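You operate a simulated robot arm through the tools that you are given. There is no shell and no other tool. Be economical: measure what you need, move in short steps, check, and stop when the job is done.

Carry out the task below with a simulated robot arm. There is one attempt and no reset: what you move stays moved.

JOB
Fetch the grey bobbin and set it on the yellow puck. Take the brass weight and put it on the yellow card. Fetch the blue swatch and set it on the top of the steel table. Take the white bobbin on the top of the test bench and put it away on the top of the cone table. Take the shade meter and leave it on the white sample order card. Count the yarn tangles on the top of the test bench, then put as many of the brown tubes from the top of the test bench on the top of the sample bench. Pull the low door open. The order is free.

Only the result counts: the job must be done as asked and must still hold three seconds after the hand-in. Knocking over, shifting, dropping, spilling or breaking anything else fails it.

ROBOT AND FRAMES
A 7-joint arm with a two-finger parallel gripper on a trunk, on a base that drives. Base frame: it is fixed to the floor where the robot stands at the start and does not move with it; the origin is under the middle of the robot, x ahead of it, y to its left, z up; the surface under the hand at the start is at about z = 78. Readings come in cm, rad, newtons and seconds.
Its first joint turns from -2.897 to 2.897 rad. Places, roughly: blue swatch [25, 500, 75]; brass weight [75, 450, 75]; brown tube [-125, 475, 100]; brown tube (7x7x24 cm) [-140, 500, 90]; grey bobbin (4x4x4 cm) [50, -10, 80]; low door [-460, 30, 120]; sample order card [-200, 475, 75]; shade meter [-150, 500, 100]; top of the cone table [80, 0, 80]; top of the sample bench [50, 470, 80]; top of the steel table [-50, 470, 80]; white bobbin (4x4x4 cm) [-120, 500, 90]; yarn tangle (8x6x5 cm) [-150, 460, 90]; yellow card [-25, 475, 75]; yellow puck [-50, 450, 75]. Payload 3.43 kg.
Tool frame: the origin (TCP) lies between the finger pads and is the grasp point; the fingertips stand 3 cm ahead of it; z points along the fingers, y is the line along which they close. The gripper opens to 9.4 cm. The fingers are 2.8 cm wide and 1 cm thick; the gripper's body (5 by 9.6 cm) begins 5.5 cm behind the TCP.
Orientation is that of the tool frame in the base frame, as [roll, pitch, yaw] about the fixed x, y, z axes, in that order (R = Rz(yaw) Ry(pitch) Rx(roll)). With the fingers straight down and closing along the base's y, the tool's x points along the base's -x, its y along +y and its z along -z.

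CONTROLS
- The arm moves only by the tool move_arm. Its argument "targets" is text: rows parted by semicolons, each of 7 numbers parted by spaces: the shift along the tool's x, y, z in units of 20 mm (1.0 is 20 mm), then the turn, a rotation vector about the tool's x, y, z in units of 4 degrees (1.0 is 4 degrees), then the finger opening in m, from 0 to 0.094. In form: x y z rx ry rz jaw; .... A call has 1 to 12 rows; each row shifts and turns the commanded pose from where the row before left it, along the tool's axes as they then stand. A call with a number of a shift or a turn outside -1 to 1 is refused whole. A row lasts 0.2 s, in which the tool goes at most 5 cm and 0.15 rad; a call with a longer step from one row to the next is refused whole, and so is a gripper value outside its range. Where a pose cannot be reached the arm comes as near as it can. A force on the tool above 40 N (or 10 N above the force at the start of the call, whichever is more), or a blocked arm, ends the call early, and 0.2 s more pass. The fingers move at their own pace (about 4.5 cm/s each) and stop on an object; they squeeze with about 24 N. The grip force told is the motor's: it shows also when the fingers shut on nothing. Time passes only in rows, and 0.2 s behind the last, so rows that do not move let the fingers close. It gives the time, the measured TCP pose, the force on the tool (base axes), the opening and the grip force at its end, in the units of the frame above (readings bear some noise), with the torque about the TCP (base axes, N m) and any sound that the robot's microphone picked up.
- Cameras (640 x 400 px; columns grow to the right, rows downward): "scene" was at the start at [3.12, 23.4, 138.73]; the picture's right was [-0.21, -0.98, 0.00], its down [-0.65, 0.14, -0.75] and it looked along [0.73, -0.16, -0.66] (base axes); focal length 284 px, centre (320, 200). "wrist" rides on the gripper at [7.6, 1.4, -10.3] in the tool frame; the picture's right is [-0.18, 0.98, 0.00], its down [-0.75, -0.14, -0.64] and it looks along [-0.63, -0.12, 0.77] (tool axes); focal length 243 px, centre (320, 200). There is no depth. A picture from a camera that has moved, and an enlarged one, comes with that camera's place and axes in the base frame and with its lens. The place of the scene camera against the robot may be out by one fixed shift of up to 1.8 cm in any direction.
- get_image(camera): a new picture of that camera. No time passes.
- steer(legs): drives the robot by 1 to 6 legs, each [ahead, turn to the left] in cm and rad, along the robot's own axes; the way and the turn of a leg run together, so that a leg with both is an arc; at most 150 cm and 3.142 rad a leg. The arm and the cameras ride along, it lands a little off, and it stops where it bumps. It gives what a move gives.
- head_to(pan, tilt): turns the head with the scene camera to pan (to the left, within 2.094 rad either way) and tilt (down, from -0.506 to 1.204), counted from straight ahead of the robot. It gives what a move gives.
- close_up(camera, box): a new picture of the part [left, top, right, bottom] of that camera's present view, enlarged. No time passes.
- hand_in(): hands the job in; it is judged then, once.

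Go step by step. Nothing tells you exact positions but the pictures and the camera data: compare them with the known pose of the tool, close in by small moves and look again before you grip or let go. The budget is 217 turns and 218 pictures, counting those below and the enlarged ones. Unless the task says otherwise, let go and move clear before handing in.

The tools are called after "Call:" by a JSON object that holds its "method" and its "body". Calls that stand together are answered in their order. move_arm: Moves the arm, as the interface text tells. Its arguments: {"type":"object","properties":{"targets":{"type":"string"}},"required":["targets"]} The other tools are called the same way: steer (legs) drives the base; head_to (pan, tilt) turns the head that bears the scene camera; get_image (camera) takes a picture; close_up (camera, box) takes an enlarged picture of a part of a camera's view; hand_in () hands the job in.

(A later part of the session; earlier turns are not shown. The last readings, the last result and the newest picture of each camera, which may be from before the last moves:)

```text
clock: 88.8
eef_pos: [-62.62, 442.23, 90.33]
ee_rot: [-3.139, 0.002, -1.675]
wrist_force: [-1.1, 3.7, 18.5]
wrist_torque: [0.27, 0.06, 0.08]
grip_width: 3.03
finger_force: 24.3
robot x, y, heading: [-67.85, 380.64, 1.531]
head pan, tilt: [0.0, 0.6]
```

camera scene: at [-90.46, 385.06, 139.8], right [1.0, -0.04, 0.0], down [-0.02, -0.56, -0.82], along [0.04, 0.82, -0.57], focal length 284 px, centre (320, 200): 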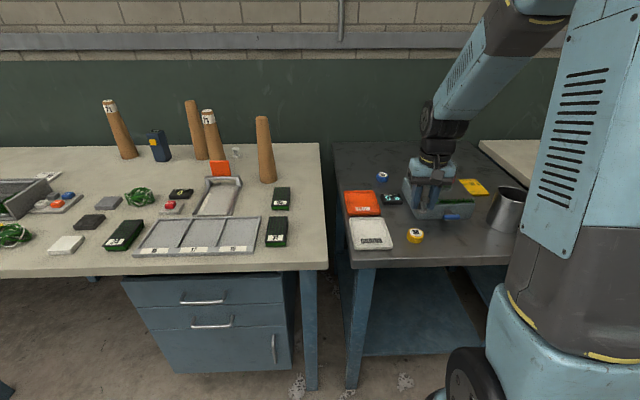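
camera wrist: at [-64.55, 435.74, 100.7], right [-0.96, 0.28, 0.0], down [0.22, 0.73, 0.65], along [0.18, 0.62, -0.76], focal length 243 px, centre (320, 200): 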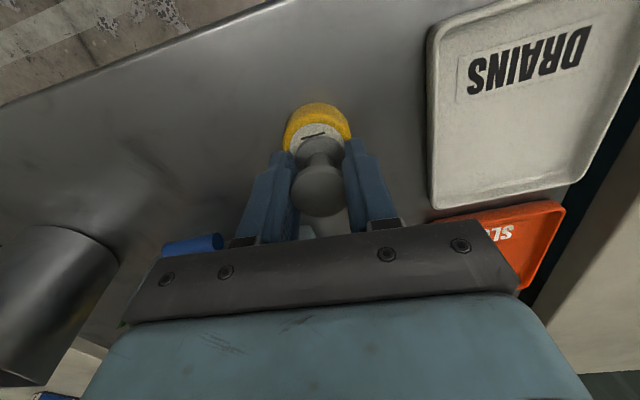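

Seated. Release and rise.

Call:
{"method": "move_arm", "body": {"targets": "0 0 -0.05 0 0 0 0.01; 0 0 0 0 0 0 0.04; 0 0 0 0 0 0 0.05; 0 0 0 0 0 0 0.05; 0 0 -0.5 0 0 0 0.05; 0 0 -1 0 0 0 0.06; 0 0 -1 0 0 0 0.06; 0 0 -1 0 0 0 0.06; 0 0 -1 0 0 0 0.06; 0 0 -1 0 0 0 0.06; 0 0 -1 0 0 0 0.06"}}

Call:
{"method": "get_image", "body": {"camera": "scene"}}

Call:
{"method": "get_image", "body": {"camera": "wrist"}}

```text
clock: 91.2
eef_pos: [-62.61, 442.17, 103.15]
ee_rot: [-3.141, 0.002, -1.676]
wrist_force: [0.5, -0.6, 0.2]
wrist_torque: [-0.01, -0.02, -0.03]
grip_width: 6.01
finger_force: 0.1
robot x, y, heading: [-68.09, 380.54, 1.531]
head pan, tilt: [0.0, 0.6]
```

```text
178 pictures are left
camera scene: at [-90.46, 385.1, 139.8], right [1.0, -0.04, 0.0], down [-0.02, -0.56, -0.82], along [0.04, 0.82, -0.57], focal length 284 px, centre (320, 200)
```

scene: 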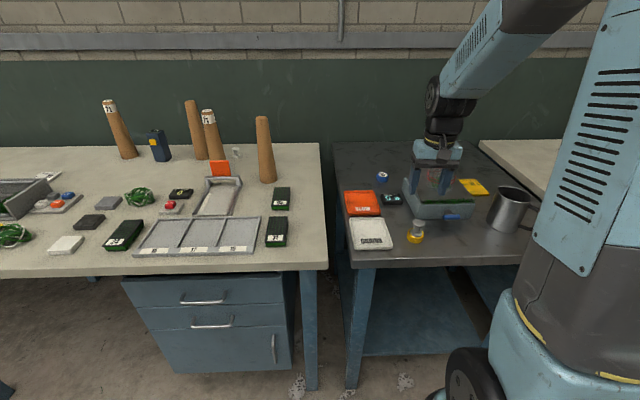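

```text
177 pictures are left
camera wrist: at [-64.74, 434.79, 113.44], right [-0.96, 0.29, 0.0], down [0.22, 0.73, 0.64], along [0.18, 0.62, -0.77], focal length 243 px, centre (320, 200)
```

wrist: 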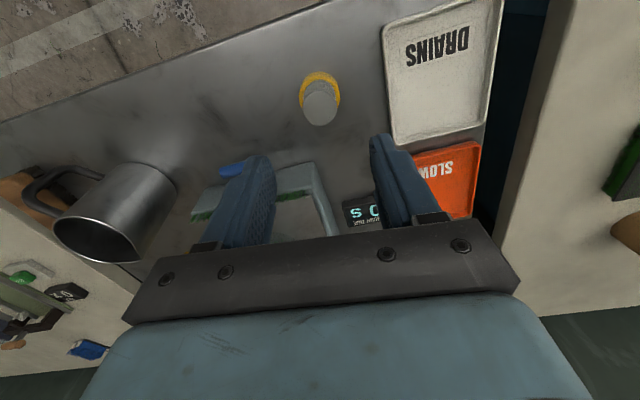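

Bobbin rests on the puck. Checking base-to-table clearance before planning the next stops.

Call:
{"method": "head_to", "body": {"pan": -0.5, "tilt": 1.2}}

Call:
{"method": "get_image", "body": {"camera": "scene"}}

Call:
{"method": "head_to", "body": {"pan": -0.85, "tilt": 0.55}}

Call:
{"method": "get_image", "body": {"camera": "scene"}}

```text
clock: 92.2
eef_pos: [-62.59, 442.17, 103.15]
ee_rot: [-3.14, 0.0, -1.676]
wrist_force: [0.0, 0.3, -0.6]
wrist_torque: [-0.03, 0.02, 0.02]
grip_width: 5.99
finger_force: 0.0
robot x, y, heading: [-67.75, 380.46, 1.534]
head pan, tilt: [-0.499, 1.201]
```

```text
176 pictures are left
camera scene: at [-87.95, 381.04, 135.35], right [0.86, -0.52, 0.0], down [-0.48, -0.8, -0.36], along [0.19, 0.31, -0.93], focal length 284 px, centre (320, 200)
```

scene: 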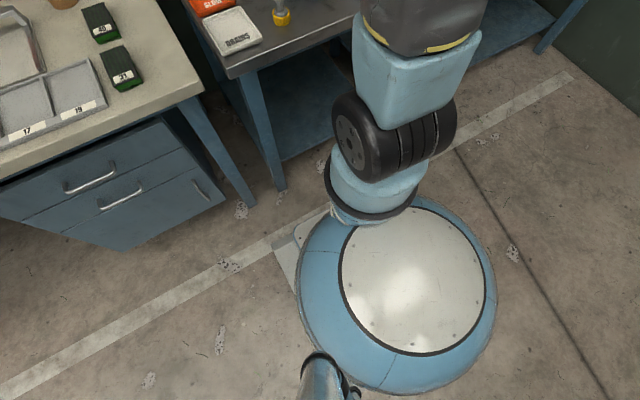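

```text
clock: 93.2
eef_pos: [-62.56, 442.22, 103.16]
ee_rot: [-3.139, 0.002, -1.675]
wrist_force: [-0.4, 0.0, 0.2]
wrist_torque: [0.0, 0.0, 0.0]
grip_width: 5.99
finger_force: 0.1
robot x, y, heading: [-67.74, 380.53, 1.525]
head pan, tilt: [-0.85, 0.55]
```

```text
175 pictures are left
camera scene: at [-83.85, 381.88, 140.24], right [0.63, -0.78, 0.0], down [-0.41, -0.33, -0.85], along [0.66, 0.53, -0.52], focal length 284 px, centre (320, 200)
```

scene: 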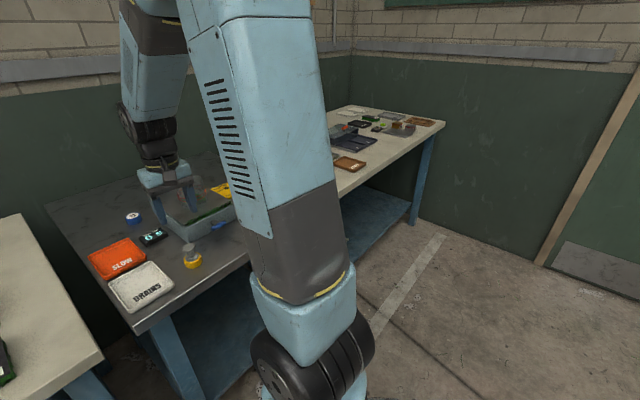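

There's about 30 cm clearance ahead. Raising the hand, backing off, and moving to the sample bench.

Call:
{"method": "move_arm", "body": {"targets": "0 0 -1 0 0 0 0.094; 0 0 -1 0 0 0 0.094; 0 0 -1 0 0 0 0.094"}}

Call:
{"method": "steer", "body": {"legs": [[-20, 0], [0, -0.77], [0, -0.77]]}}

Call:
{"method": "steer", "body": {"legs": [[118, 0], [0, 0.77]]}}

Call:
{"method": "steer", "body": {"legs": [[0, 0.77]]}}

Call:
{"method": "head_to", "body": {"pan": 0, "tilt": 0.6}}

Call:
{"method": "get_image", "body": {"camera": "scene"}}

```text
clock: 94.0
eef_pos: [-62.46, 442.16, 109.32]
ee_rot: [-3.14, -0.001, -1.676]
wrist_force: [0.4, 0.7, 0.3]
wrist_torque: [0.01, 0.02, -0.02]
grip_width: 9.4
finger_force: 0.0
robot x, y, heading: [-67.99, 380.29, 1.531]
head pan, tilt: [-0.85, 0.55]
```

```text
clock: 99.2
eef_pos: [-10.8, 382.42, 109.35]
ee_rot: [-3.14, 0.0, -2.795]
wrist_force: [0.5, 0.3, -0.5]
wrist_torque: [-0.06, -0.01, -0.01]
grip_width: 9.42
finger_force: 0.0
robot x, y, heading: [-71.76, 366.35, 0.371]
head pan, tilt: [-0.85, 0.55]
stopped in leg 3: the robot was blocked; the commanded pose is now the measured one
```

```text
clock: 106.3
eef_pos: [90.48, 440.05, 109.52]
ee_rot: [-3.139, 0.002, -2.508]
wrist_force: [0.7, -1.2, -0.8]
wrist_torque: [0.07, 0.04, -0.03]
grip_width: 9.4
finger_force: 0.1
robot x, y, heading: [39.78, 403.46, 0.581]
head pan, tilt: [-0.85, 0.55]
stopped in leg 2: the robot was blocked; the commanded pose is now the measured one
```

```text
clock: 109.5
eef_pos: [50.62, 465.35, 109.47]
ee_rot: [-3.139, 0.0, -1.744]
wrist_force: [0.6, -0.8, -0.1]
wrist_torque: [0.01, 0.08, -0.01]
grip_width: 9.4
finger_force: 0.1
robot x, y, heading: [45.75, 401.98, 1.351]
head pan, tilt: [-0.85, 0.55]
stopped in leg 1: the robot was blocked; the commanded pose is now the measured one
```

```text
clock: 110.7
eef_pos: [50.65, 465.41, 109.58]
ee_rot: [-3.139, 0.001, -1.742]
wrist_force: [-0.8, 1.0, -0.2]
wrist_torque: [0.02, -0.02, 0.0]
grip_width: 9.41
finger_force: 0.0
robot x, y, heading: [45.55, 402.28, 1.349]
head pan, tilt: [0.0, 0.6]
```

```text
174 pictures are left
camera scene: at [24.27, 410.97, 139.8], right [0.98, -0.22, 0.0], down [-0.12, -0.55, -0.82], along [0.18, 0.8, -0.57], focal length 284 px, centre (320, 200)
```

scene: 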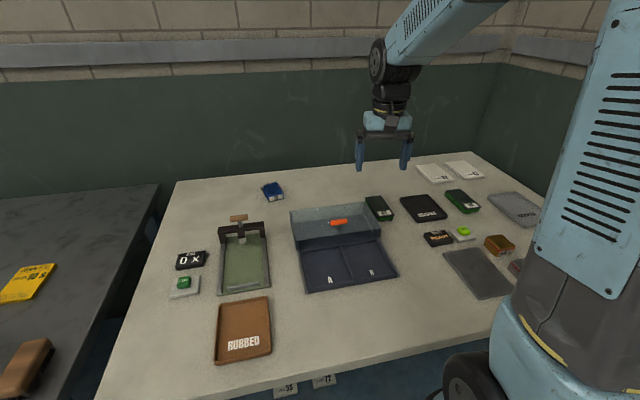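

I'm at [45,402], with the sample bench in view. Zooming on the weights and the swatch.

Call:
{"method": "close_up", "body": {"camera": "scene", "box": [400, 150, 560, 310]}}

Call:
{"method": "close_up", "body": {"camera": "scene", "box": [220, 160, 380, 300]}}

Call:
{"method": "get_image", "body": {"camera": "wrist"}}

```text
2.50 times, centred on (480, 230) of scene
camera zoom: at [24.27, 410.97, 139.8], right [0.98, -0.22, 0.0], down [-0.12, -0.55, -0.82], along [0.18, 0.8, -0.57], focal length 709 px, centre (-80, 125)
```

zoom: 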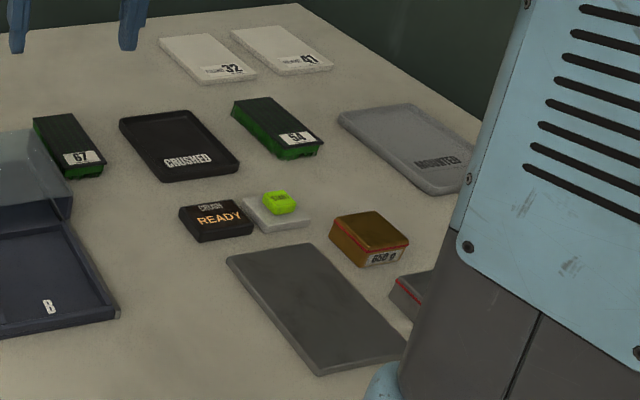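

```text
2.86 times, centred on (300, 230) of scene
camera zoom: at [24.27, 410.97, 139.8], right [0.98, -0.22, 0.0], down [-0.12, -0.55, -0.82], along [0.18, 0.8, -0.57], focal length 810 px, centre (377, 114)
```

zoom: 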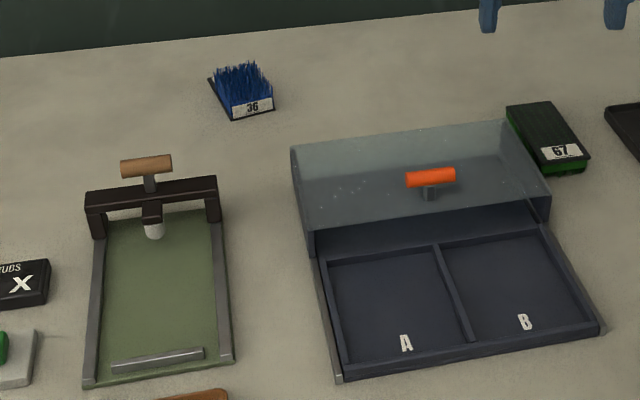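

```text
171 pictures are left
camera wrist: at [47.94, 458.16, 119.78], right [-0.94, 0.35, 0.0], down [0.27, 0.72, 0.64], along [0.23, 0.6, -0.77], focal length 243 px, centre (320, 200)
```

wrist: 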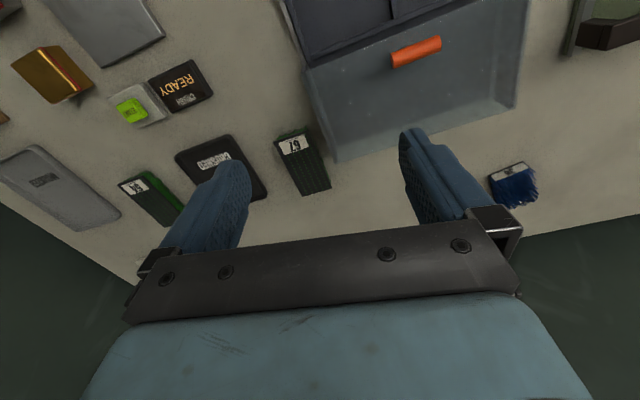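

The brass weight is a ~5.5 cm square block centred near [82.7,454], aligned with the axes, bench top about z 84. Squaring the hand and moving above it.

Call:
{"method": "move_arm", "body": {"targets": "0 0 0 0 0 -0.82 0.094; 0 0 0 0 0 -0.82 0.094; 0 0 0 0 0 -0.82 0.094; 0.35 -1 0 0 0 0 0.094; 0.35 -1 0 0 0 0 0.094; 0.35 -1 0 0 0 0 0.094; 0.35 -1 0 0 0 0 0.094; 0.35 -1 0 0 0 0 0.094; 0.35 -1 0 0 0 0 0.094; 0.35 -1 0 0 0 0 0.094; 0.35 -1 0 0 0 0 0.094; 0.35 -1 0 0 0 0 0.094"}}

Call:
{"method": "move_arm", "body": {"targets": "0.35 -1 0 0 0 0 0.094; 0.35 -1 0 0 0 0 0.094; 0.35 -1 0 0 0 0 0.094; 0.35 -1 0 0 0 0 0.094; 0.35 -1 0 0 0 0 0.094; 0.35 -1 0 0 0 0 0.094; 0.35 -1 0 0 0 0 0.094; 0 0 1 0 0 0 0.094; 0 0 1 0 0 0 0.094; 0 0 1 0 0 0 0.094"}}

Call:
{"method": "get_image", "body": {"camera": "wrist"}}

Call:
{"method": "get_image", "body": {"camera": "scene"}}

```text
clock: 113.3
eef_pos: [68.52, 459.19, 109.54]
ee_rot: [-3.139, 0.0, -1.569]
wrist_force: [-0.9, 1.1, -0.4]
wrist_torque: [0.0, 0.03, 0.0]
grip_width: 9.39
finger_force: 0.0
robot x, y, heading: [45.47, 402.32, 1.35]
head pan, tilt: [0.0, 0.6]
```

```text
clock: 115.5
eef_pos: [82.77, 454.08, 103.43]
ee_rot: [-3.14, 0.001, -1.572]
wrist_force: [0.0, 0.6, -0.1]
wrist_torque: [0.02, 0.01, -0.02]
grip_width: 9.4
finger_force: 0.1
robot x, y, heading: [45.77, 402.57, 1.351]
head pan, tilt: [0.0, 0.6]
```

```text
170 pictures are left
camera wrist: at [81.29, 446.57, 113.79], right [-0.98, 0.19, 0.0], down [0.14, 0.75, 0.64], along [0.12, 0.63, -0.77], focal length 243 px, centre (320, 200)
```

wrist: 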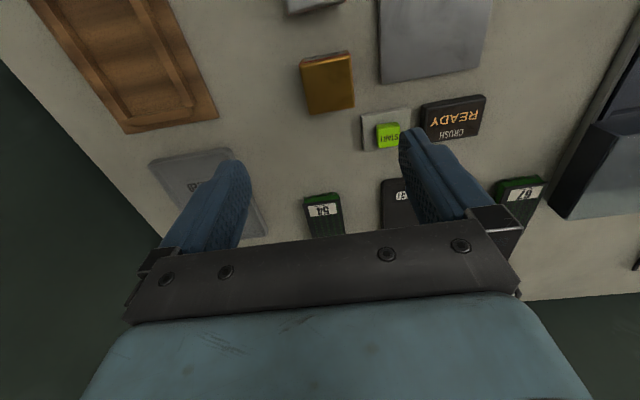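

```text
169 pictures are left
camera scene: at [24.26, 410.95, 139.8], right [0.98, -0.22, 0.0], down [-0.12, -0.55, -0.82], along [0.18, 0.8, -0.57], focal length 284 px, centre (320, 200)
```

scene: 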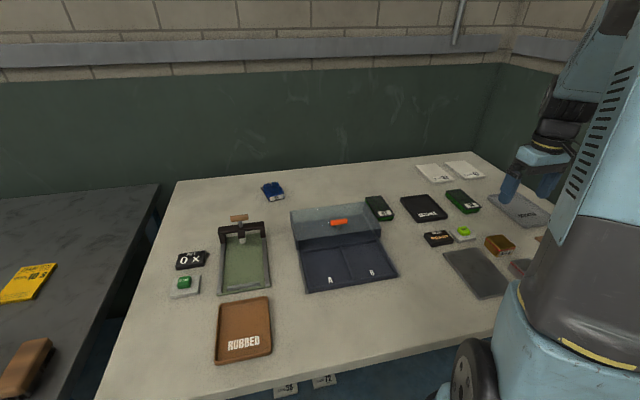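

Good alignment; plate gap is adequate with an 8 cm opening. Trim and descend 10 cm.

Call:
{"method": "move_arm", "body": {"targets": "0.3 0.45 0 0 0 0 0.08; 0 0 1 0 0 0 0.08; 0 0 1 0 0 0 0.08; 0 0 1 0 0 0 0.08; 0 0 1 0 0 0 0.08; 0 0 0.8 0 0 0 0.08"}}

Call:
{"method": "get_image", "body": {"camera": "wrist"}}

```text
clock: 116.9
eef_pos: [81.69, 453.44, 93.95]
ee_rot: [-3.139, 0.0, -1.572]
wrist_force: [0.3, -0.1, 0.6]
wrist_torque: [0.02, -0.04, -0.03]
grip_width: 8.01
finger_force: 0.1
robot x, y, heading: [45.5, 402.69, 1.346]
head pan, tilt: [0.0, 0.6]
```

```text
168 pictures are left
camera wrist: at [80.24, 445.87, 104.3], right [-0.98, 0.19, 0.0], down [0.14, 0.75, 0.64], along [0.12, 0.63, -0.77], focal length 243 px, centre (320, 200)
```

wrist: 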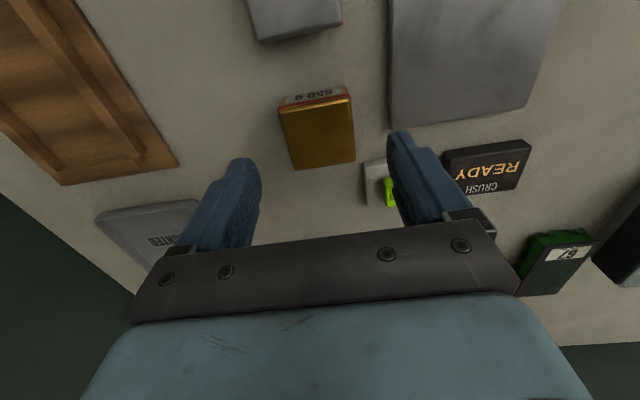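

Centred. Descending to just above the bench with 7.4 cm opening, then gripping.

Call:
{"method": "move_arm", "body": {"targets": "-0.1 -0.1 0 0 0 0 0.074; 0 0 1 0 0 0 0.074; 0 0 1 0 0 0 0.074; 0 0 0.5 0 0 0 0.074; 0 0 0 0 0 0 0.03; 0 0 0 0 0 0 0.03; 0 0 0 0 0 0 0.03; 0 0 0 0 0 0 0.03"}}

Call:
{"method": "get_image", "body": {"camera": "wrist"}}

```text
clock: 118.7
eef_pos: [81.88, 453.81, 88.99]
ee_rot: [-3.141, 0.001, -1.573]
wrist_force: [-1.7, 0.4, 0.2]
wrist_torque: [0.05, 0.15, -0.01]
grip_width: 4.99
finger_force: 24.3
robot x, y, heading: [45.57, 402.55, 1.349]
head pan, tilt: [0.0, 0.6]
```

```text
167 pictures are left
camera wrist: at [80.42, 446.19, 99.23], right [-0.98, 0.19, 0.0], down [0.14, 0.75, 0.64], along [0.12, 0.63, -0.77], focal length 243 px, centre (320, 200)
```

wrist: 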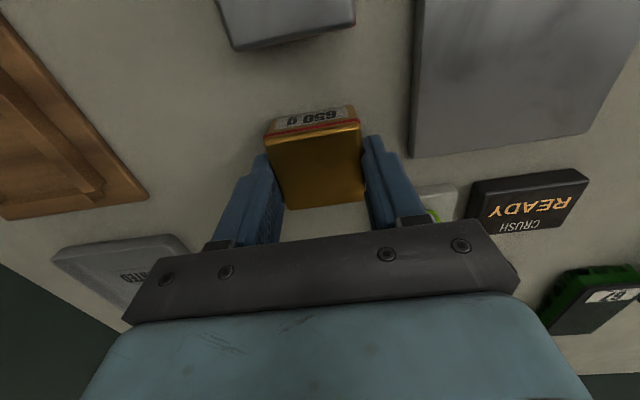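

Gripped at 5.0 cm. Lift.

Call:
{"method": "move_arm", "body": {"targets": "0 0 -0.5 0 0 0 0.03; 0 0 -1 0 0 0 0.03; 0 0 -1 0 0 0 0.03; 0 0 -1 0 0 0 0.03; 0 0 -1 0 0 0 0.03; 0 0 -1 0 0 0 0.03; 0 0 -1 0 0 0 0.03; 0 0 -1 0 0 0 0.03; 0 0 -1 0 0 0 0.03; 0 0 -1 0 0 0 0.03; 0 0 -1 0 0 0 0.03"}}

Call:
{"method": "get_image", "body": {"camera": "wrist"}}

```text
clock: 121.1
eef_pos: [81.77, 453.88, 110.23]
ee_rot: [-3.141, -0.001, -1.571]
wrist_force: [0.4, 0.8, -6.6]
wrist_torque: [0.0, 0.01, -0.02]
grip_width: 4.98
finger_force: 23.6
robot x, y, heading: [46.01, 402.32, 1.35]
head pan, tilt: [0.0, 0.6]
```

```text
166 pictures are left
camera wrist: at [80.33, 446.21, 120.41], right [-0.98, 0.19, 0.0], down [0.14, 0.75, 0.64], along [0.12, 0.63, -0.77], focal length 243 px, centre (320, 200)
```

wrist: 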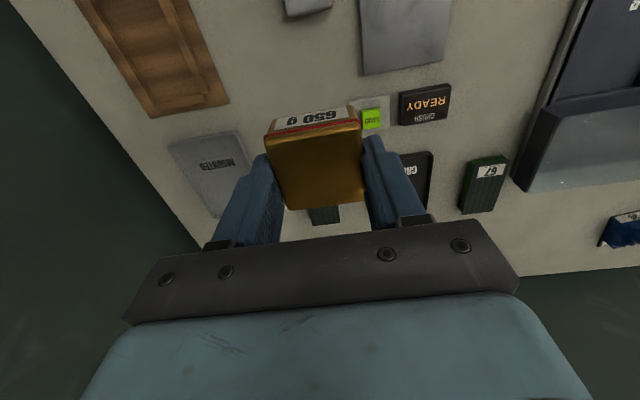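

Weight in hand; the yellow card is near [-32,470] on the steel table. Backing off and driving west.

Call:
{"method": "steer", "body": {"legs": [[-24, 0], [0, 0.6]]}}

Call:
{"method": "steer", "body": {"legs": [[0, 0.6]]}}

Call:
{"method": "steer", "body": {"legs": [[0, 0.58]]}}

```text
clock: 124.7
eef_pos: [41.08, 441.54, 110.11]
ee_rot: [-3.141, -0.001, -0.971]
wrist_force: [-0.8, 0.4, -6.3]
wrist_torque: [-0.01, -0.01, -0.01]
grip_width: 4.96
finger_force: 24.0
robot x, y, heading: [44.34, 379.68, 1.952]
head pan, tilt: [0.0, 0.6]
```

```text
clock: 126.9
eef_pos: [7.35, 429.35, 110.17]
ee_rot: [-3.14, -0.001, -0.379]
wrist_force: [1.0, 0.0, -6.3]
wrist_torque: [0.01, 0.01, -0.01]
grip_width: 4.95
finger_force: 23.7
robot x, y, heading: [46.42, 383.53, 2.538]
head pan, tilt: [0.0, 0.6]
```

```text
clock: 129.1
eef_pos: [-11.67, 400.39, 110.19]
ee_rot: [-3.14, 0.0, 0.204]
wrist_force: [0.4, -1.0, -5.9]
wrist_torque: [0.0, -0.02, 0.01]
grip_width: 4.96
finger_force: 24.1
robot x, y, heading: [45.88, 387.21, 3.114]
head pan, tilt: [0.0, 0.6]
```

Call:
{"method": "steer", "body": {"legs": [[62, 0]]}}

Call:
{"method": "steer", "body": {"legs": [[0, -0.55], [0, -0.5]]}}

Call:
{"method": "steer", "body": {"legs": [[0, -0.45]]}}

Call:
{"method": "get_image", "body": {"camera": "scene"}}

Call:
{"method": "get_image", "body": {"camera": "wrist"}}

```text
clock: 132.6
eef_pos: [-73.7, 402.64, 110.3]
ee_rot: [-3.141, 0.001, 0.198]
wrist_force: [0.5, -0.2, -6.5]
wrist_torque: [0.0, 0.03, 0.01]
grip_width: 4.98
finger_force: 24.5
robot x, y, heading: [-15.94, 389.29, 3.103]
head pan, tilt: [0.0, 0.6]
```

```text
clock: 136.5
eef_pos: [-33.83, 446.4, 110.44]
ee_rot: [-3.14, -0.002, -0.838]
wrist_force: [-0.8, -0.2, -5.9]
wrist_torque: [0.07, -0.08, 0.0]
grip_width: 4.95
finger_force: 24.0
robot x, y, heading: [-22.15, 386.54, 2.035]
head pan, tilt: [0.0, 0.6]
stopped in leg 2: the robot was blocked; the commanded pose is now the measured one
```

```text
clock: 138.3
eef_pos: [-5.85, 445.45, 110.16]
ee_rot: [-3.139, -0.002, -1.299]
wrist_force: [-0.1, 0.2, -7.2]
wrist_torque: [0.0, 0.0, 0.0]
grip_width: 4.97
finger_force: 24.1
robot x, y, heading: [-25.11, 386.55, 1.583]
head pan, tilt: [0.0, 0.6]
```

```text
165 pictures are left
camera scene: at [-47.86, 389.85, 139.8], right [1.0, 0.01, 0.0], down [0.01, -0.57, -0.82], along [-0.01, 0.82, -0.57], focal length 284 px, centre (320, 200)
```

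scene: 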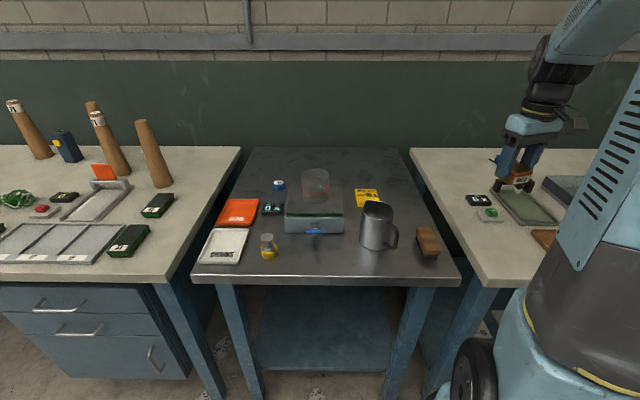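

```text
164 pictures are left
camera wrist: at [-5.25, 437.87, 120.56], right [-1.0, -0.09, 0.0], down [-0.07, 0.76, 0.64], along [-0.05, 0.64, -0.77], focal length 243 px, centre (320, 200)
```

wrist: 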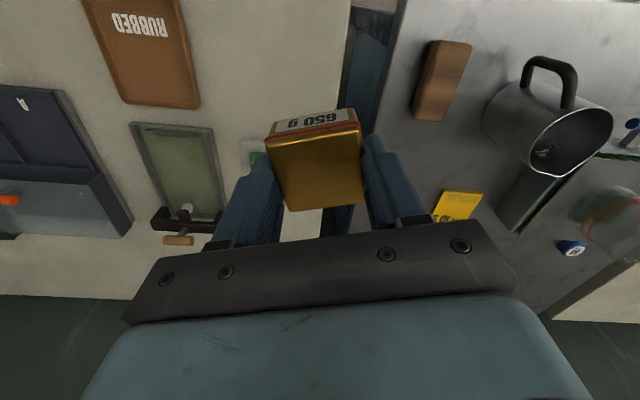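

Card at about [-33,469], just behind the mug (top near z 97). Squaring the hand and moving over it at height.

Call:
{"method": "move_arm", "body": {"targets": "0 0 0 0 0 0.98 0.03; 0 0 0 0 0 0.98 0.03; 0 0 0 0 0 0.98 0.03; 0 0 0 0 0 0.98 0.03; -0.9 1 0 0 0 0 0.03; -0.9 1 0 0 0 0 0.03; -0.9 1 0 0 0 0 0.03; -0.9 1 0 0 0 0 0.03; -0.9 1 0 0 0 0 0.03; -0.9 1 0 0 0 0 0.03; -0.9 1 0 0 0 0 0.03"}}

Call:
{"method": "move_arm", "body": {"targets": "-0.9 1 0 0 0 0 0.03; -0.9 1 0 0 0 0 0.03; -0.9 1 0 0 0 0 0.03; -0.9 1 0 0 0 0 0.03"}}

Call:
{"method": "get_image", "body": {"camera": "scene"}}

Call:
{"method": "get_image", "body": {"camera": "wrist"}}

```text
clock: 140.8
eef_pos: [-19.82, 458.01, 110.39]
ee_rot: [-3.139, -0.002, -1.571]
wrist_force: [-0.3, -0.8, -5.9]
wrist_torque: [0.04, 0.05, 0.03]
grip_width: 4.99
finger_force: 23.7
robot x, y, heading: [-25.26, 386.31, 1.586]
head pan, tilt: [0.0, 0.6]
```

```text
clock: 141.8
eef_pos: [-28.05, 465.29, 110.24]
ee_rot: [-3.141, -0.002, -1.573]
wrist_force: [0.4, 0.0, -6.0]
wrist_torque: [0.02, 0.04, -0.02]
grip_width: 4.96
finger_force: 24.2
robot x, y, heading: [-25.42, 386.77, 1.583]
head pan, tilt: [0.0, 0.6]
```

```text
163 pictures are left
camera scene: at [-47.85, 389.79, 139.8], right [1.0, 0.01, 0.0], down [0.01, -0.57, -0.82], along [-0.01, 0.82, -0.57], focal length 284 px, centre (320, 200)
```

scene: 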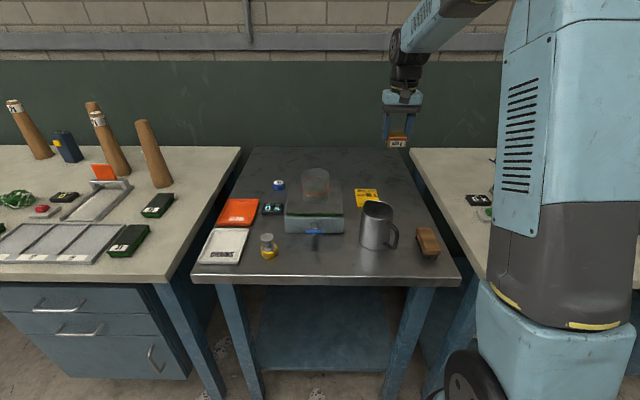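

```text
162 pictures are left
camera wrist: at [-29.45, 457.73, 120.43], right [-0.98, 0.19, 0.0], down [0.14, 0.75, 0.64], along [0.12, 0.63, -0.77], focal length 243 px, centre (320, 200)
```

wrist: 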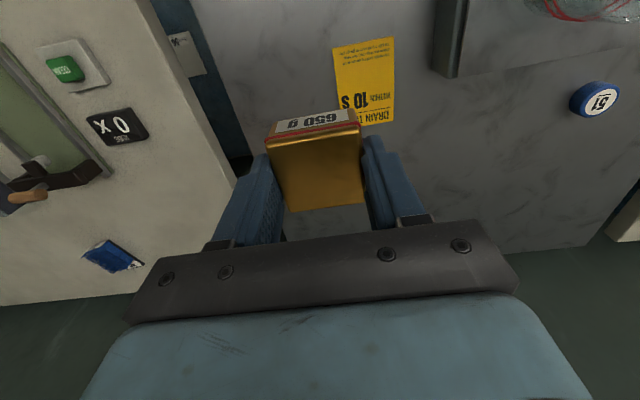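

Card centre ≈[-33.9,468], about 8×11 cm. Moving over and descending.

Call:
{"method": "move_arm", "body": {"targets": "-0.45 1 0 0 0 0 0.03; -0.45 1 0 0 0 0 0.03; -0.45 0.9 0 0 0 0 0.03; 0 0 1 0 0 0 0.03; 0 0 1 0 0 0 0.03; 0 0 1 0 0 0 0.03; 0 0 1 0 0 0 0.03; 0 0 1 0 0 0 0.03; 0 0 1 0 0 0 0.03"}}

Call:
{"method": "get_image", "body": {"camera": "wrist"}}

Call:
{"method": "close_up", "body": {"camera": "scene", "box": [320, 130, 440, 260]}}

```text
clock: 143.8
eef_pos: [-33.74, 468.01, 98.36]
ee_rot: [-3.14, -0.002, -1.573]
wrist_force: [-0.1, 0.6, -6.5]
wrist_torque: [-0.02, 0.0, -0.01]
grip_width: 4.95
finger_force: 23.8
robot x, y, heading: [-25.4, 386.41, 1.576]
head pan, tilt: [0.0, 0.6]
```

```text
161 pictures are left
camera wrist: at [-35.19, 460.47, 108.59], right [-0.98, 0.19, 0.0], down [0.14, 0.75, 0.64], along [0.12, 0.63, -0.77], focal length 243 px, centre (320, 200)
```

wrist: 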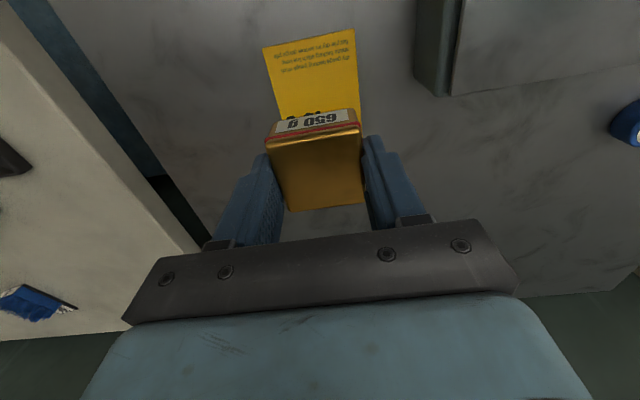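

```text
3.08 times, centred on (380, 195) of scene
camera zoom: at [-47.86, 389.8, 139.8], right [1.0, 0.01, 0.0], down [0.01, -0.57, -0.82], along [-0.01, 0.82, -0.57], focal length 872 px, centre (135, 215)
```

zoom: 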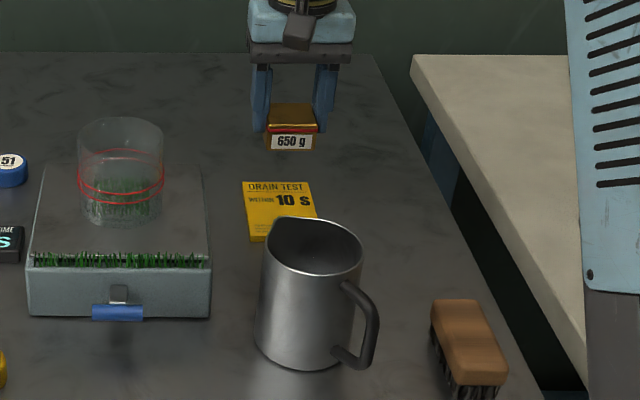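

Aligned. Lowering 7.6 cm, then fine steps.

Call:
{"method": "move_arm", "body": {"targets": "-0.1 0 1 0 0 0 0.03; 0 0 1 0 0 0 0.03; 0 0 1 0 0 0 0.03; 0 0 0.7 0 0 0 0.03; 0 0 0.3 0 0 0 0.03; 0 0 0.2 0 0 0 0.03"}}

Call:
{"method": "get_image", "body": {"camera": "wrist"}}

Call:
{"method": "close_up", "body": {"camera": "scene", "box": [320, 130, 440, 260]}}

```text
clock: 145.2
eef_pos: [-33.73, 468.31, 89.96]
ee_rot: [3.141, -0.001, -1.573]
wrist_force: [-0.2, -1.4, 1.2]
wrist_torque: [-0.02, 0.09, 0.03]
grip_width: 4.99
finger_force: 23.6
robot x, y, heading: [-25.14, 386.56, 1.579]
head pan, tilt: [0.0, 0.6]
```

```text
159 pictures are left
camera wrist: at [-35.13, 460.67, 100.17], right [-0.98, 0.19, 0.0], down [0.14, 0.75, 0.64], along [0.12, 0.63, -0.77], focal length 243 px, centre (320, 200)
```

wrist: 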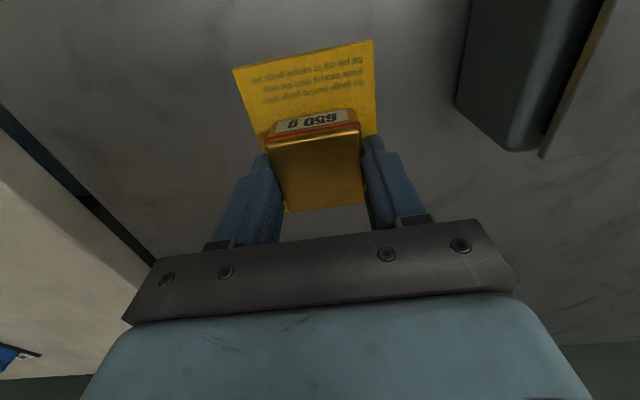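

```text
3.08 times, centred on (380, 195) of scene
camera zoom: at [-47.87, 389.78, 139.8], right [1.0, 0.01, 0.0], down [0.01, -0.57, -0.82], along [-0.01, 0.82, -0.57], focal length 872 px, centre (135, 215)
```

zoom: 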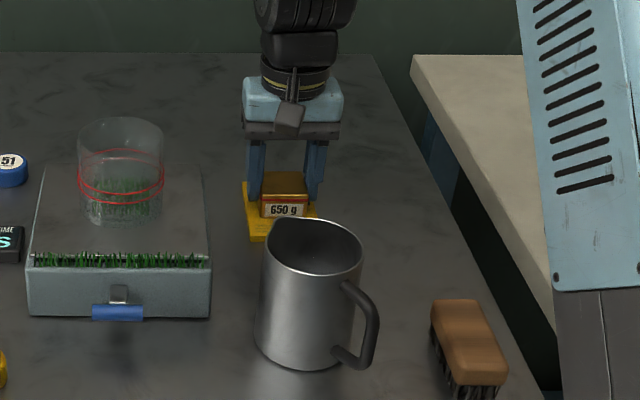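

It has touched down on the card. Press a touch and release.

Call:
{"method": "move_arm", "body": {"targets": "0 0 0.05 0 0 0 0.03; 0 0 0 0 0 0 0.055; 0 0 0 0 0 0 0.07; 0 0 0 0 0 0 0.07; 0 0 -0.6 0 0 0 0.07; 0 0 -1 0 0 0 0.07; 0 0 -1 0 0 0 0.07; 0 0 -1 0 0 0 0.07; 0 0 -1 0 0 0 0.07; 0 0 -1 0 0 0 0.07; 0 0 -1 0 0 0 0.07; 0 0 -1 0 0 0 0.07"}}

Call:
{"method": "get_image", "body": {"camera": "wrist"}}

Call:
{"method": "get_image", "body": {"camera": "scene"}}

```text
clock: 147.8
eef_pos: [-33.51, 468.37, 105.06]
ee_rot: [-3.139, -0.004, -1.573]
wrist_force: [0.5, 0.3, -0.4]
wrist_torque: [-0.03, 0.02, -0.05]
grip_width: 6.99
finger_force: 0.2
robot x, y, heading: [-24.95, 386.74, 1.578]
head pan, tilt: [0.0, 0.6]
```

```text
157 pictures are left
camera wrist: at [-34.93, 460.68, 115.31], right [-0.98, 0.19, 0.0], down [0.14, 0.75, 0.64], along [0.12, 0.63, -0.77], focal length 243 px, centre (320, 200)
```

wrist: 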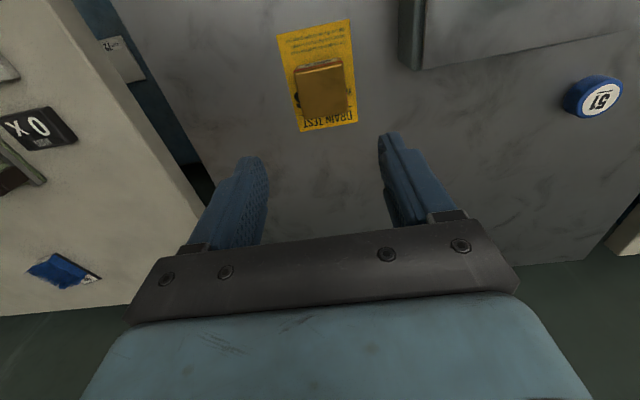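

```text
156 pictures are left
camera scene: at [-47.87, 389.8, 139.8], right [1.0, 0.01, 0.0], down [0.01, -0.57, -0.82], along [-0.01, 0.82, -0.57], focal length 284 px, centre (320, 200)
```

scene: 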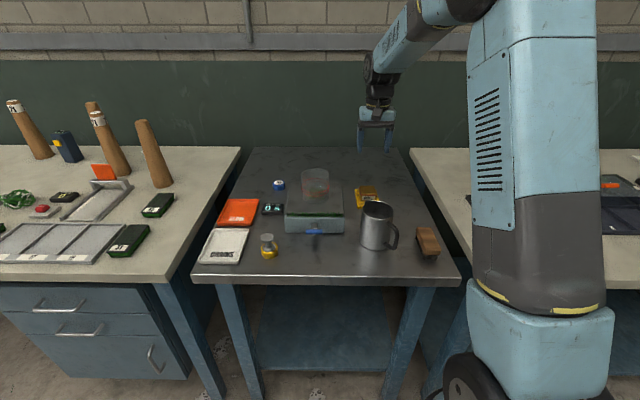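

The weight is wholly on the card. Next the blue swatch near [25.5,494]; reposition to about [12,403], from which both it and the steel table are reachable.

Call:
{"method": "move_arm", "body": {"targets": "0 0 -1 0 0 0 0.094; 0.5 0 -1 0 0 0 0.094; 1 0 -1 0 0 0 0.094; 1 0 -1 0 0 0 0.094; 1 0 0 0 0 0 0.094; 1 0 0 0 0 0 0.094; 1 0 0 0 0 0 0.094"}}

Call:
{"method": "steer", "body": {"legs": [[-10, 0], [0, -0.5]]}}

Call:
{"method": "steer", "body": {"legs": [[0, -0.48]]}}

Call:
{"method": "steer", "body": {"legs": [[42, 0]]}}

Call:
{"method": "steer", "body": {"legs": [[0, 0.4], [0, 0.4]]}}

Call:
{"method": "get_image", "body": {"camera": "scene"}}

Call:
{"method": "get_image", "body": {"camera": "wrist"}}

```text
clock: 149.3
eef_pos: [-33.75, 457.04, 113.01]
ee_rot: [-3.139, -0.003, -1.574]
wrist_force: [0.5, 0.0, -0.3]
wrist_torque: [-0.02, 0.02, 0.05]
grip_width: 9.4
finger_force: 0.0
robot x, y, heading: [-25.38, 386.11, 1.583]
head pan, tilt: [0.0, 0.6]
```

```text
clock: 152.1
eef_pos: [1.13, 442.6, 113.06]
ee_rot: [-3.141, 0.001, -2.07]
wrist_force: [-0.1, 0.4, 0.1]
wrist_torque: [0.02, -0.02, 0.0]
grip_width: 9.41
finger_force: 0.0
robot x, y, heading: [-28.0, 377.75, 1.076]
head pan, tilt: [0.0, 0.6]
```

```text
clock: 154.0
eef_pos: [28.21, 421.35, 113.18]
ee_rot: [-3.139, 0.0, -2.562]
wrist_force: [0.3, 0.2, -0.7]
wrist_torque: [0.0, 0.04, 0.01]
grip_width: 9.41
finger_force: 0.0
robot x, y, heading: [-30.11, 381.22, 0.594]
head pan, tilt: [0.0, 0.6]
```

```text
clock: 156.6
eef_pos: [61.76, 443.53, 113.2]
ee_rot: [-3.139, -0.003, -2.562]
wrist_force: [0.6, -1.2, -0.7]
wrist_torque: [-0.01, 0.01, -0.02]
grip_width: 9.42
finger_force: 0.0
robot x, y, heading: [3.68, 403.28, 0.595]
head pan, tilt: [0.0, 0.6]
stopped in leg 1: the robot was blocked; the commanded pose is now the measured one
```

```text
clock: 157.4
eef_pos: [61.6, 443.75, 113.38]
ee_rot: [-3.14, -0.003, -2.559]
wrist_force: [0.6, 0.1, -0.2]
wrist_torque: [-0.01, 0.02, 0.01]
grip_width: 9.41
finger_force: 0.1
robot x, y, heading: [3.26, 403.14, 0.59]
head pan, tilt: [0.0, 0.6]
stopped in leg 1: the robot was blocked; the commanded pose is now the measured one
```

```text
155 pictures are left
camera scene: at [-6.28, 425.02, 139.8], right [0.56, -0.83, 0.0], down [-0.47, -0.32, -0.82], along [0.68, 0.46, -0.57], focal length 284 px, centre (320, 200)
```

scene: 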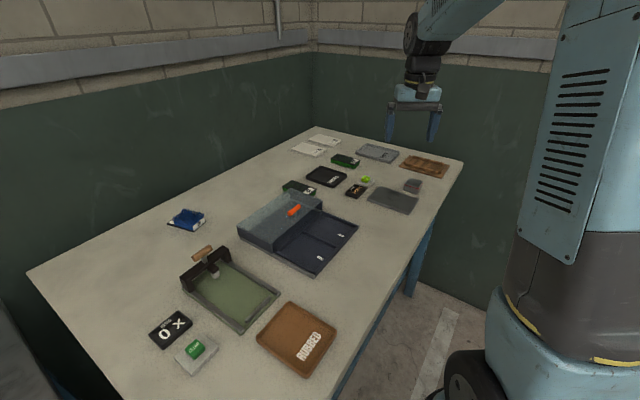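

```text
154 pictures are left
camera wrist: at [54.53, 440.83, 123.56], right [-0.39, 0.92, 0.0], down [0.71, 0.3, 0.64], along [0.59, 0.25, -0.77], focal length 243 px, centre (320, 200)
```

wrist: 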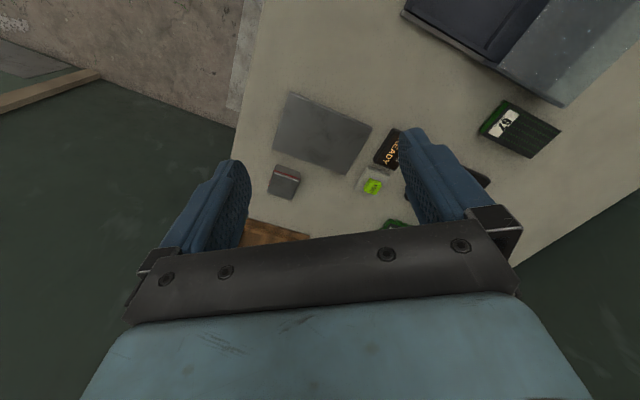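

The base touches a table leg. Backing off a little and turning there.

Call:
{"method": "steer", "body": {"legs": [[-12, 0]]}}

Call:
{"method": "steer", "body": {"legs": [[0, 0.4]]}}

Call:
{"method": "steer", "body": {"legs": [[0, 0.4]]}}

```text
clock: 158.6
eef_pos: [51.54, 436.85, 113.27]
ee_rot: [-3.139, -0.006, -2.56]
wrist_force: [0.4, 0.0, 0.0]
wrist_torque: [-0.03, -0.03, -0.03]
grip_width: 9.42
finger_force: 0.1
robot x, y, heading: [-6.33, 396.72, 0.591]
head pan, tilt: [0.0, 0.6]
```

```text
clock: 160.3
eef_pos: [30.84, 456.79, 113.29]
ee_rot: [-3.14, -0.005, -2.151]
wrist_force: [0.5, -1.0, 0.3]
wrist_torque: [0.01, 0.01, 0.02]
grip_width: 9.38
finger_force: 0.1
robot x, y, heading: [-3.95, 395.15, 0.999]
head pan, tilt: [0.0, 0.6]
```

```text
clock: 162.1
eef_pos: [4.33, 465.92, 113.38]
ee_rot: [-3.139, -0.004, -1.754]
wrist_force: [-0.2, 0.1, 0.3]
wrist_torque: [-0.01, 0.02, -0.04]
grip_width: 9.36
finger_force: 0.0
robot x, y, heading: [-1.5, 395.19, 1.385]
head pan, tilt: [0.0, 0.6]
```

Call:
{"method": "steer", "body": {"legs": [[12, -0.15]]}}

Call:
{"method": "get_image", "body": {"camera": "scene"}}

Call:
{"method": "get_image", "body": {"camera": "wrist"}}

```text
clock: 163.2
eef_pos: [9.96, 469.92, 113.61]
ee_rot: [-3.138, 0.0, -1.818]
wrist_force: [-0.4, 0.2, -0.7]
wrist_torque: [-0.01, -0.04, 0.01]
grip_width: 9.41
finger_force: 0.0
robot x, y, heading: [-0.56, 399.75, 1.341]
head pan, tilt: [0.0, 0.6]
stopped in leg 1: the robot was blocked; the commanded pose is now the measured one
```

```text
153 pictures are left
camera scene: at [-21.76, 408.45, 139.79], right [0.97, -0.23, 0.0], down [-0.13, -0.55, -0.82], along [0.19, 0.8, -0.57], focal length 284 px, centre (320, 200)
```

scene: 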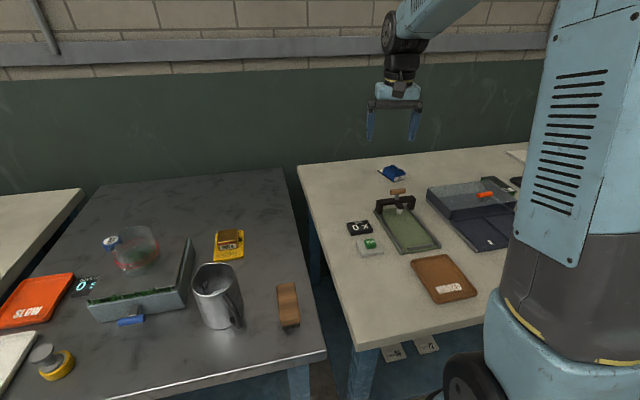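

```text
152 pictures are left
camera wrist: at [6.71, 462.93, 123.89], right [-0.91, 0.42, 0.0], down [0.32, 0.7, 0.64], along [0.27, 0.58, -0.77], focal length 243 px, centre (320, 200)
```

wrist: 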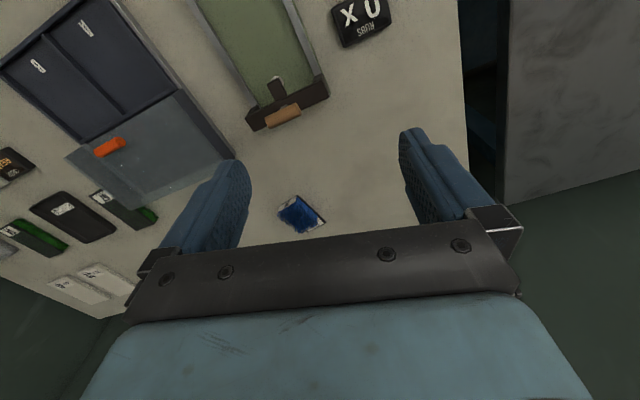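

Still a leg in front. I'll shift ~18 cm to the right where the bench front is open.

Call:
{"method": "steer", "body": {"legs": [[-22, 0], [0, -0.45]]}}

Call:
{"method": "steer", "body": {"legs": [[0, -0.45]]}}

Call:
{"method": "steer", "body": {"legs": [[26, 0], [0, 0.4]]}}

Call:
{"method": "steer", "body": {"legs": [[0, 0.5]]}}

```text
clock: 166.4
eef_pos: [34.98, 436.01, 113.62]
ee_rot: [-3.139, 0.001, -2.279]
wrist_force: [-0.6, -0.5, -0.6]
wrist_torque: [-0.01, 0.0, -0.02]
grip_width: 9.4
finger_force: 0.1
robot x, y, heading: [-8.27, 379.89, 0.888]
head pan, tilt: [0.0, 0.6]
```

```text
clock: 168.2
eef_pos: [55.6, 411.71, 113.66]
ee_rot: [-3.139, -0.001, -2.733]
wrist_force: [1.1, -0.2, 0.8]
wrist_torque: [0.02, -0.01, 0.0]
grip_width: 9.4
finger_force: 0.1
robot x, y, heading: [-8.97, 382.67, 0.432]
head pan, tilt: [0.0, 0.6]
```

```text
clock: 171.4
eef_pos: [62.72, 445.44, 113.73]
ee_rot: [-3.14, 0.001, -2.334]
wrist_force: [0.0, 0.1, 0.1]
wrist_torque: [0.02, 0.03, 0.01]
grip_width: 9.42
finger_force: 0.1
robot x, y, heading: [16.58, 391.7, 0.837]
head pan, tilt: [0.0, 0.6]
```

```text
clock: 173.4
eef_pos: [31.14, 461.36, 113.81]
ee_rot: [-3.14, 0.002, -1.832]
wrist_force: [0.7, -0.2, 0.1]
wrist_torque: [0.02, 0.02, 0.03]
grip_width: 9.4
finger_force: 0.0
robot x, y, heading: [20.17, 390.93, 1.334]
head pan, tilt: [0.0, 0.6]
```

Now moving forward a little and looking.

Call:
{"method": "steer", "body": {"legs": [[10, 0.1]]}}

Call:
{"method": "get_image", "body": {"camera": "scene"}}

Call:
{"method": "get_image", "body": {"camera": "wrist"}}

```text
clock: 174.6
eef_pos: [25.99, 472.18, 113.65]
ee_rot: [-3.14, 0.001, -1.731]
wrist_force: [-0.9, -0.2, 1.2]
wrist_torque: [0.03, -0.02, -0.02]
grip_width: 9.4
finger_force: 0.0
robot x, y, heading: [22.34, 401.1, 1.438]
head pan, tilt: [0.0, 0.6]
```

```text
151 pictures are left
camera scene: at [0.57, 407.96, 139.79], right [0.99, -0.14, 0.0], down [-0.08, -0.56, -0.82], along [0.11, 0.82, -0.57], focal length 284 px, centre (320, 200)
```

scene: 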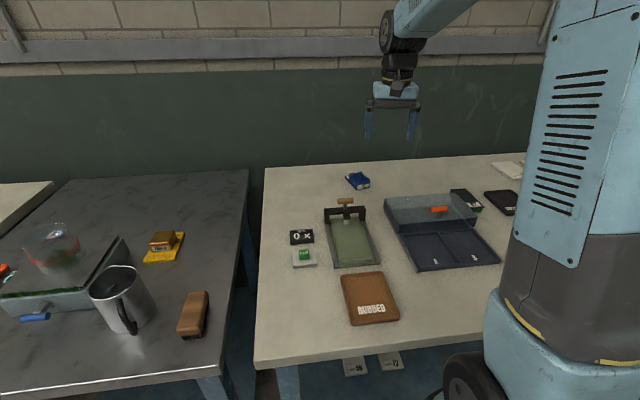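

```text
150 pictures are left
camera wrist: at [23.43, 464.92, 124.07], right [-0.94, 0.34, 0.0], down [0.26, 0.72, 0.64], along [0.22, 0.6, -0.77], focal length 243 px, centre (320, 200)
```

wrist: 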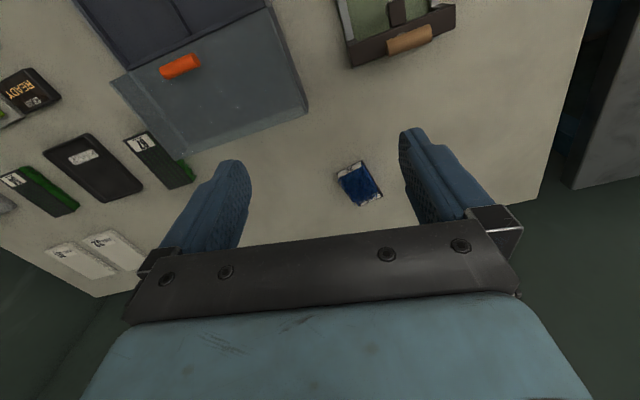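

Call:
{"method": "close_up", "body": {"camera": "wrist", "box": [310, 140, 410, 220]}}

Call:
{"method": "close_up", "body": {"camera": "scene", "box": [320, 150, 400, 210]}}

```text
5.00 times, centred on (360, 180) of wrist
camera zoom: at [23.43, 464.92, 124.07], right [-0.94, 0.34, 0.0], down [0.26, 0.72, 0.64], along [0.22, 0.6, -0.77], focal length 1213 px, centre (120, 300)
```

zoom: 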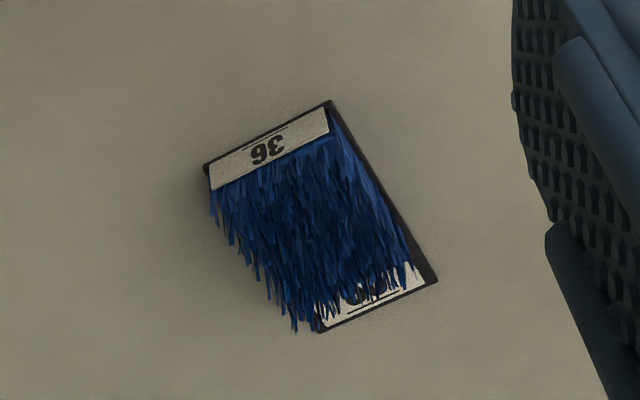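

```text
6.67 times, centred on (360, 180) of scene
camera zoom: at [0.57, 407.96, 139.79], right [0.99, -0.14, 0.0], down [-0.08, -0.56, -0.82], along [0.11, 0.82, -0.57], focal length 1890 px, centre (53, 333)
```

zoom: 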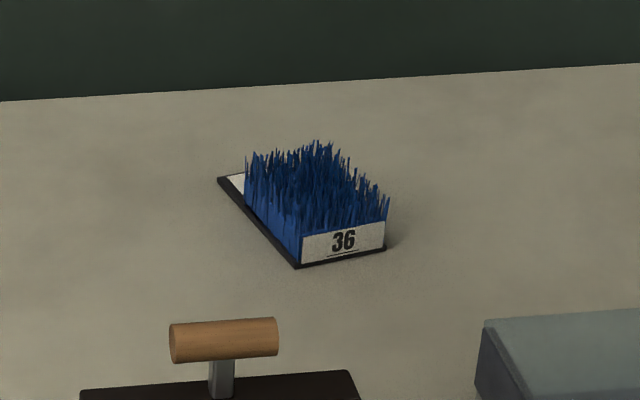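

The swatch board is about 5.4×10 cm, centre [25.7,495], long axis slightly turned. Rotating the hand to close across its width and moving above.

Call:
{"method": "move_arm", "body": {"targets": "0 0 0 0 0 -0.907 0.094; 0 0 0 0 0 -0.907 0.094; 0 0 0 0 0 -0.907 0.094; 0 0 0 0 0 -0.907 0.094; 0 0 0 0 0 -0.907 0.094; 0 0 0 0 0 -0.907 0.094; -0.94 -0.2 0 0 0 0 0.094; -0.94 -0.2 0 0 0 0 0.094; -0.94 -0.2 0 0 0 0 0.094; -0.94 -0.2 0 0 0 0 0.094; -0.94 -0.2 0 0 0 0 0.094; -0.94 -0.2 0 0 0 0 0.094"}}

Call:
{"method": "move_arm", "body": {"targets": "-0.94 -0.2 0 0 0 0 0.094; -0.94 -0.2 0 0 0 0 0.094; -0.94 -0.2 0 0 0 0 0.094; -0.94 -0.2 0 0 0 0 0.094; -0.94 -0.2 1 0 0 0 0.094; -0.9 -0.2 1 0 0 0 0.094; 0 0 1 0 0 0 0.094; 0 0 1 0 0 0 0.094; 0 0 1 0 0 0 0.094"}}

Call:
{"method": "get_image", "body": {"camera": "wrist"}}

Call:
{"method": "get_image", "body": {"camera": "scene"}}

```text
clock: 177.2
eef_pos: [26.08, 483.73, 113.95]
ee_rot: [-3.14, 0.001, -1.35]
wrist_force: [1.2, -0.5, 1.1]
wrist_torque: [0.01, -0.02, 0.01]
grip_width: 9.39
finger_force: 0.1
robot x, y, heading: [22.7, 400.84, 1.435]
head pan, tilt: [0.0, 0.6]
```

```text
clock: 179.2
eef_pos: [25.97, 495.04, 103.72]
ee_rot: [-3.139, -0.002, -1.351]
wrist_force: [-0.3, -0.2, 0.4]
wrist_torque: [0.01, -0.02, 0.02]
grip_width: 9.41
finger_force: 0.1
robot x, y, heading: [22.72, 401.01, 1.433]
head pan, tilt: [0.0, 0.6]
```

```text
147 pictures are left
camera wrist: at [26.2, 487.4, 114.04], right [-1.0, -0.04, 0.0], down [-0.03, 0.77, 0.64], along [-0.02, 0.64, -0.77], focal length 243 px, centre (320, 200)
```

wrist: 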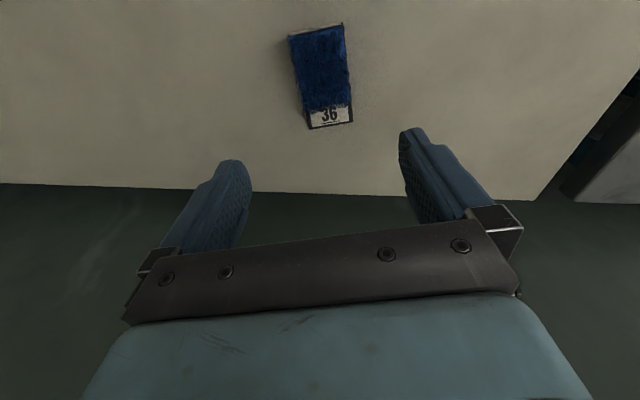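

```text
146 pictures are left
camera scene: at [0.6, 407.97, 139.8], right [0.99, -0.14, 0.0], down [-0.08, -0.56, -0.82], along [0.11, 0.82, -0.57], focal length 284 px, centre (320, 200)
```

scene: 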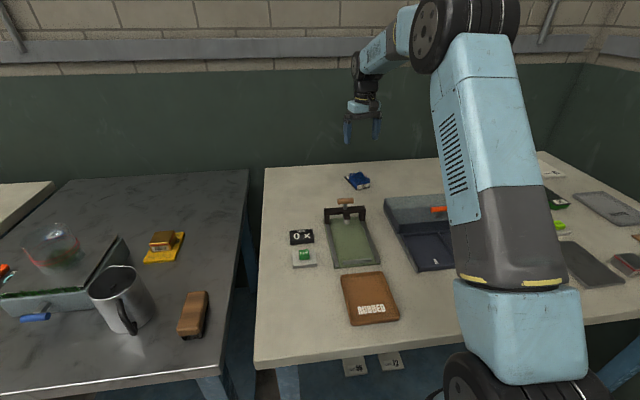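

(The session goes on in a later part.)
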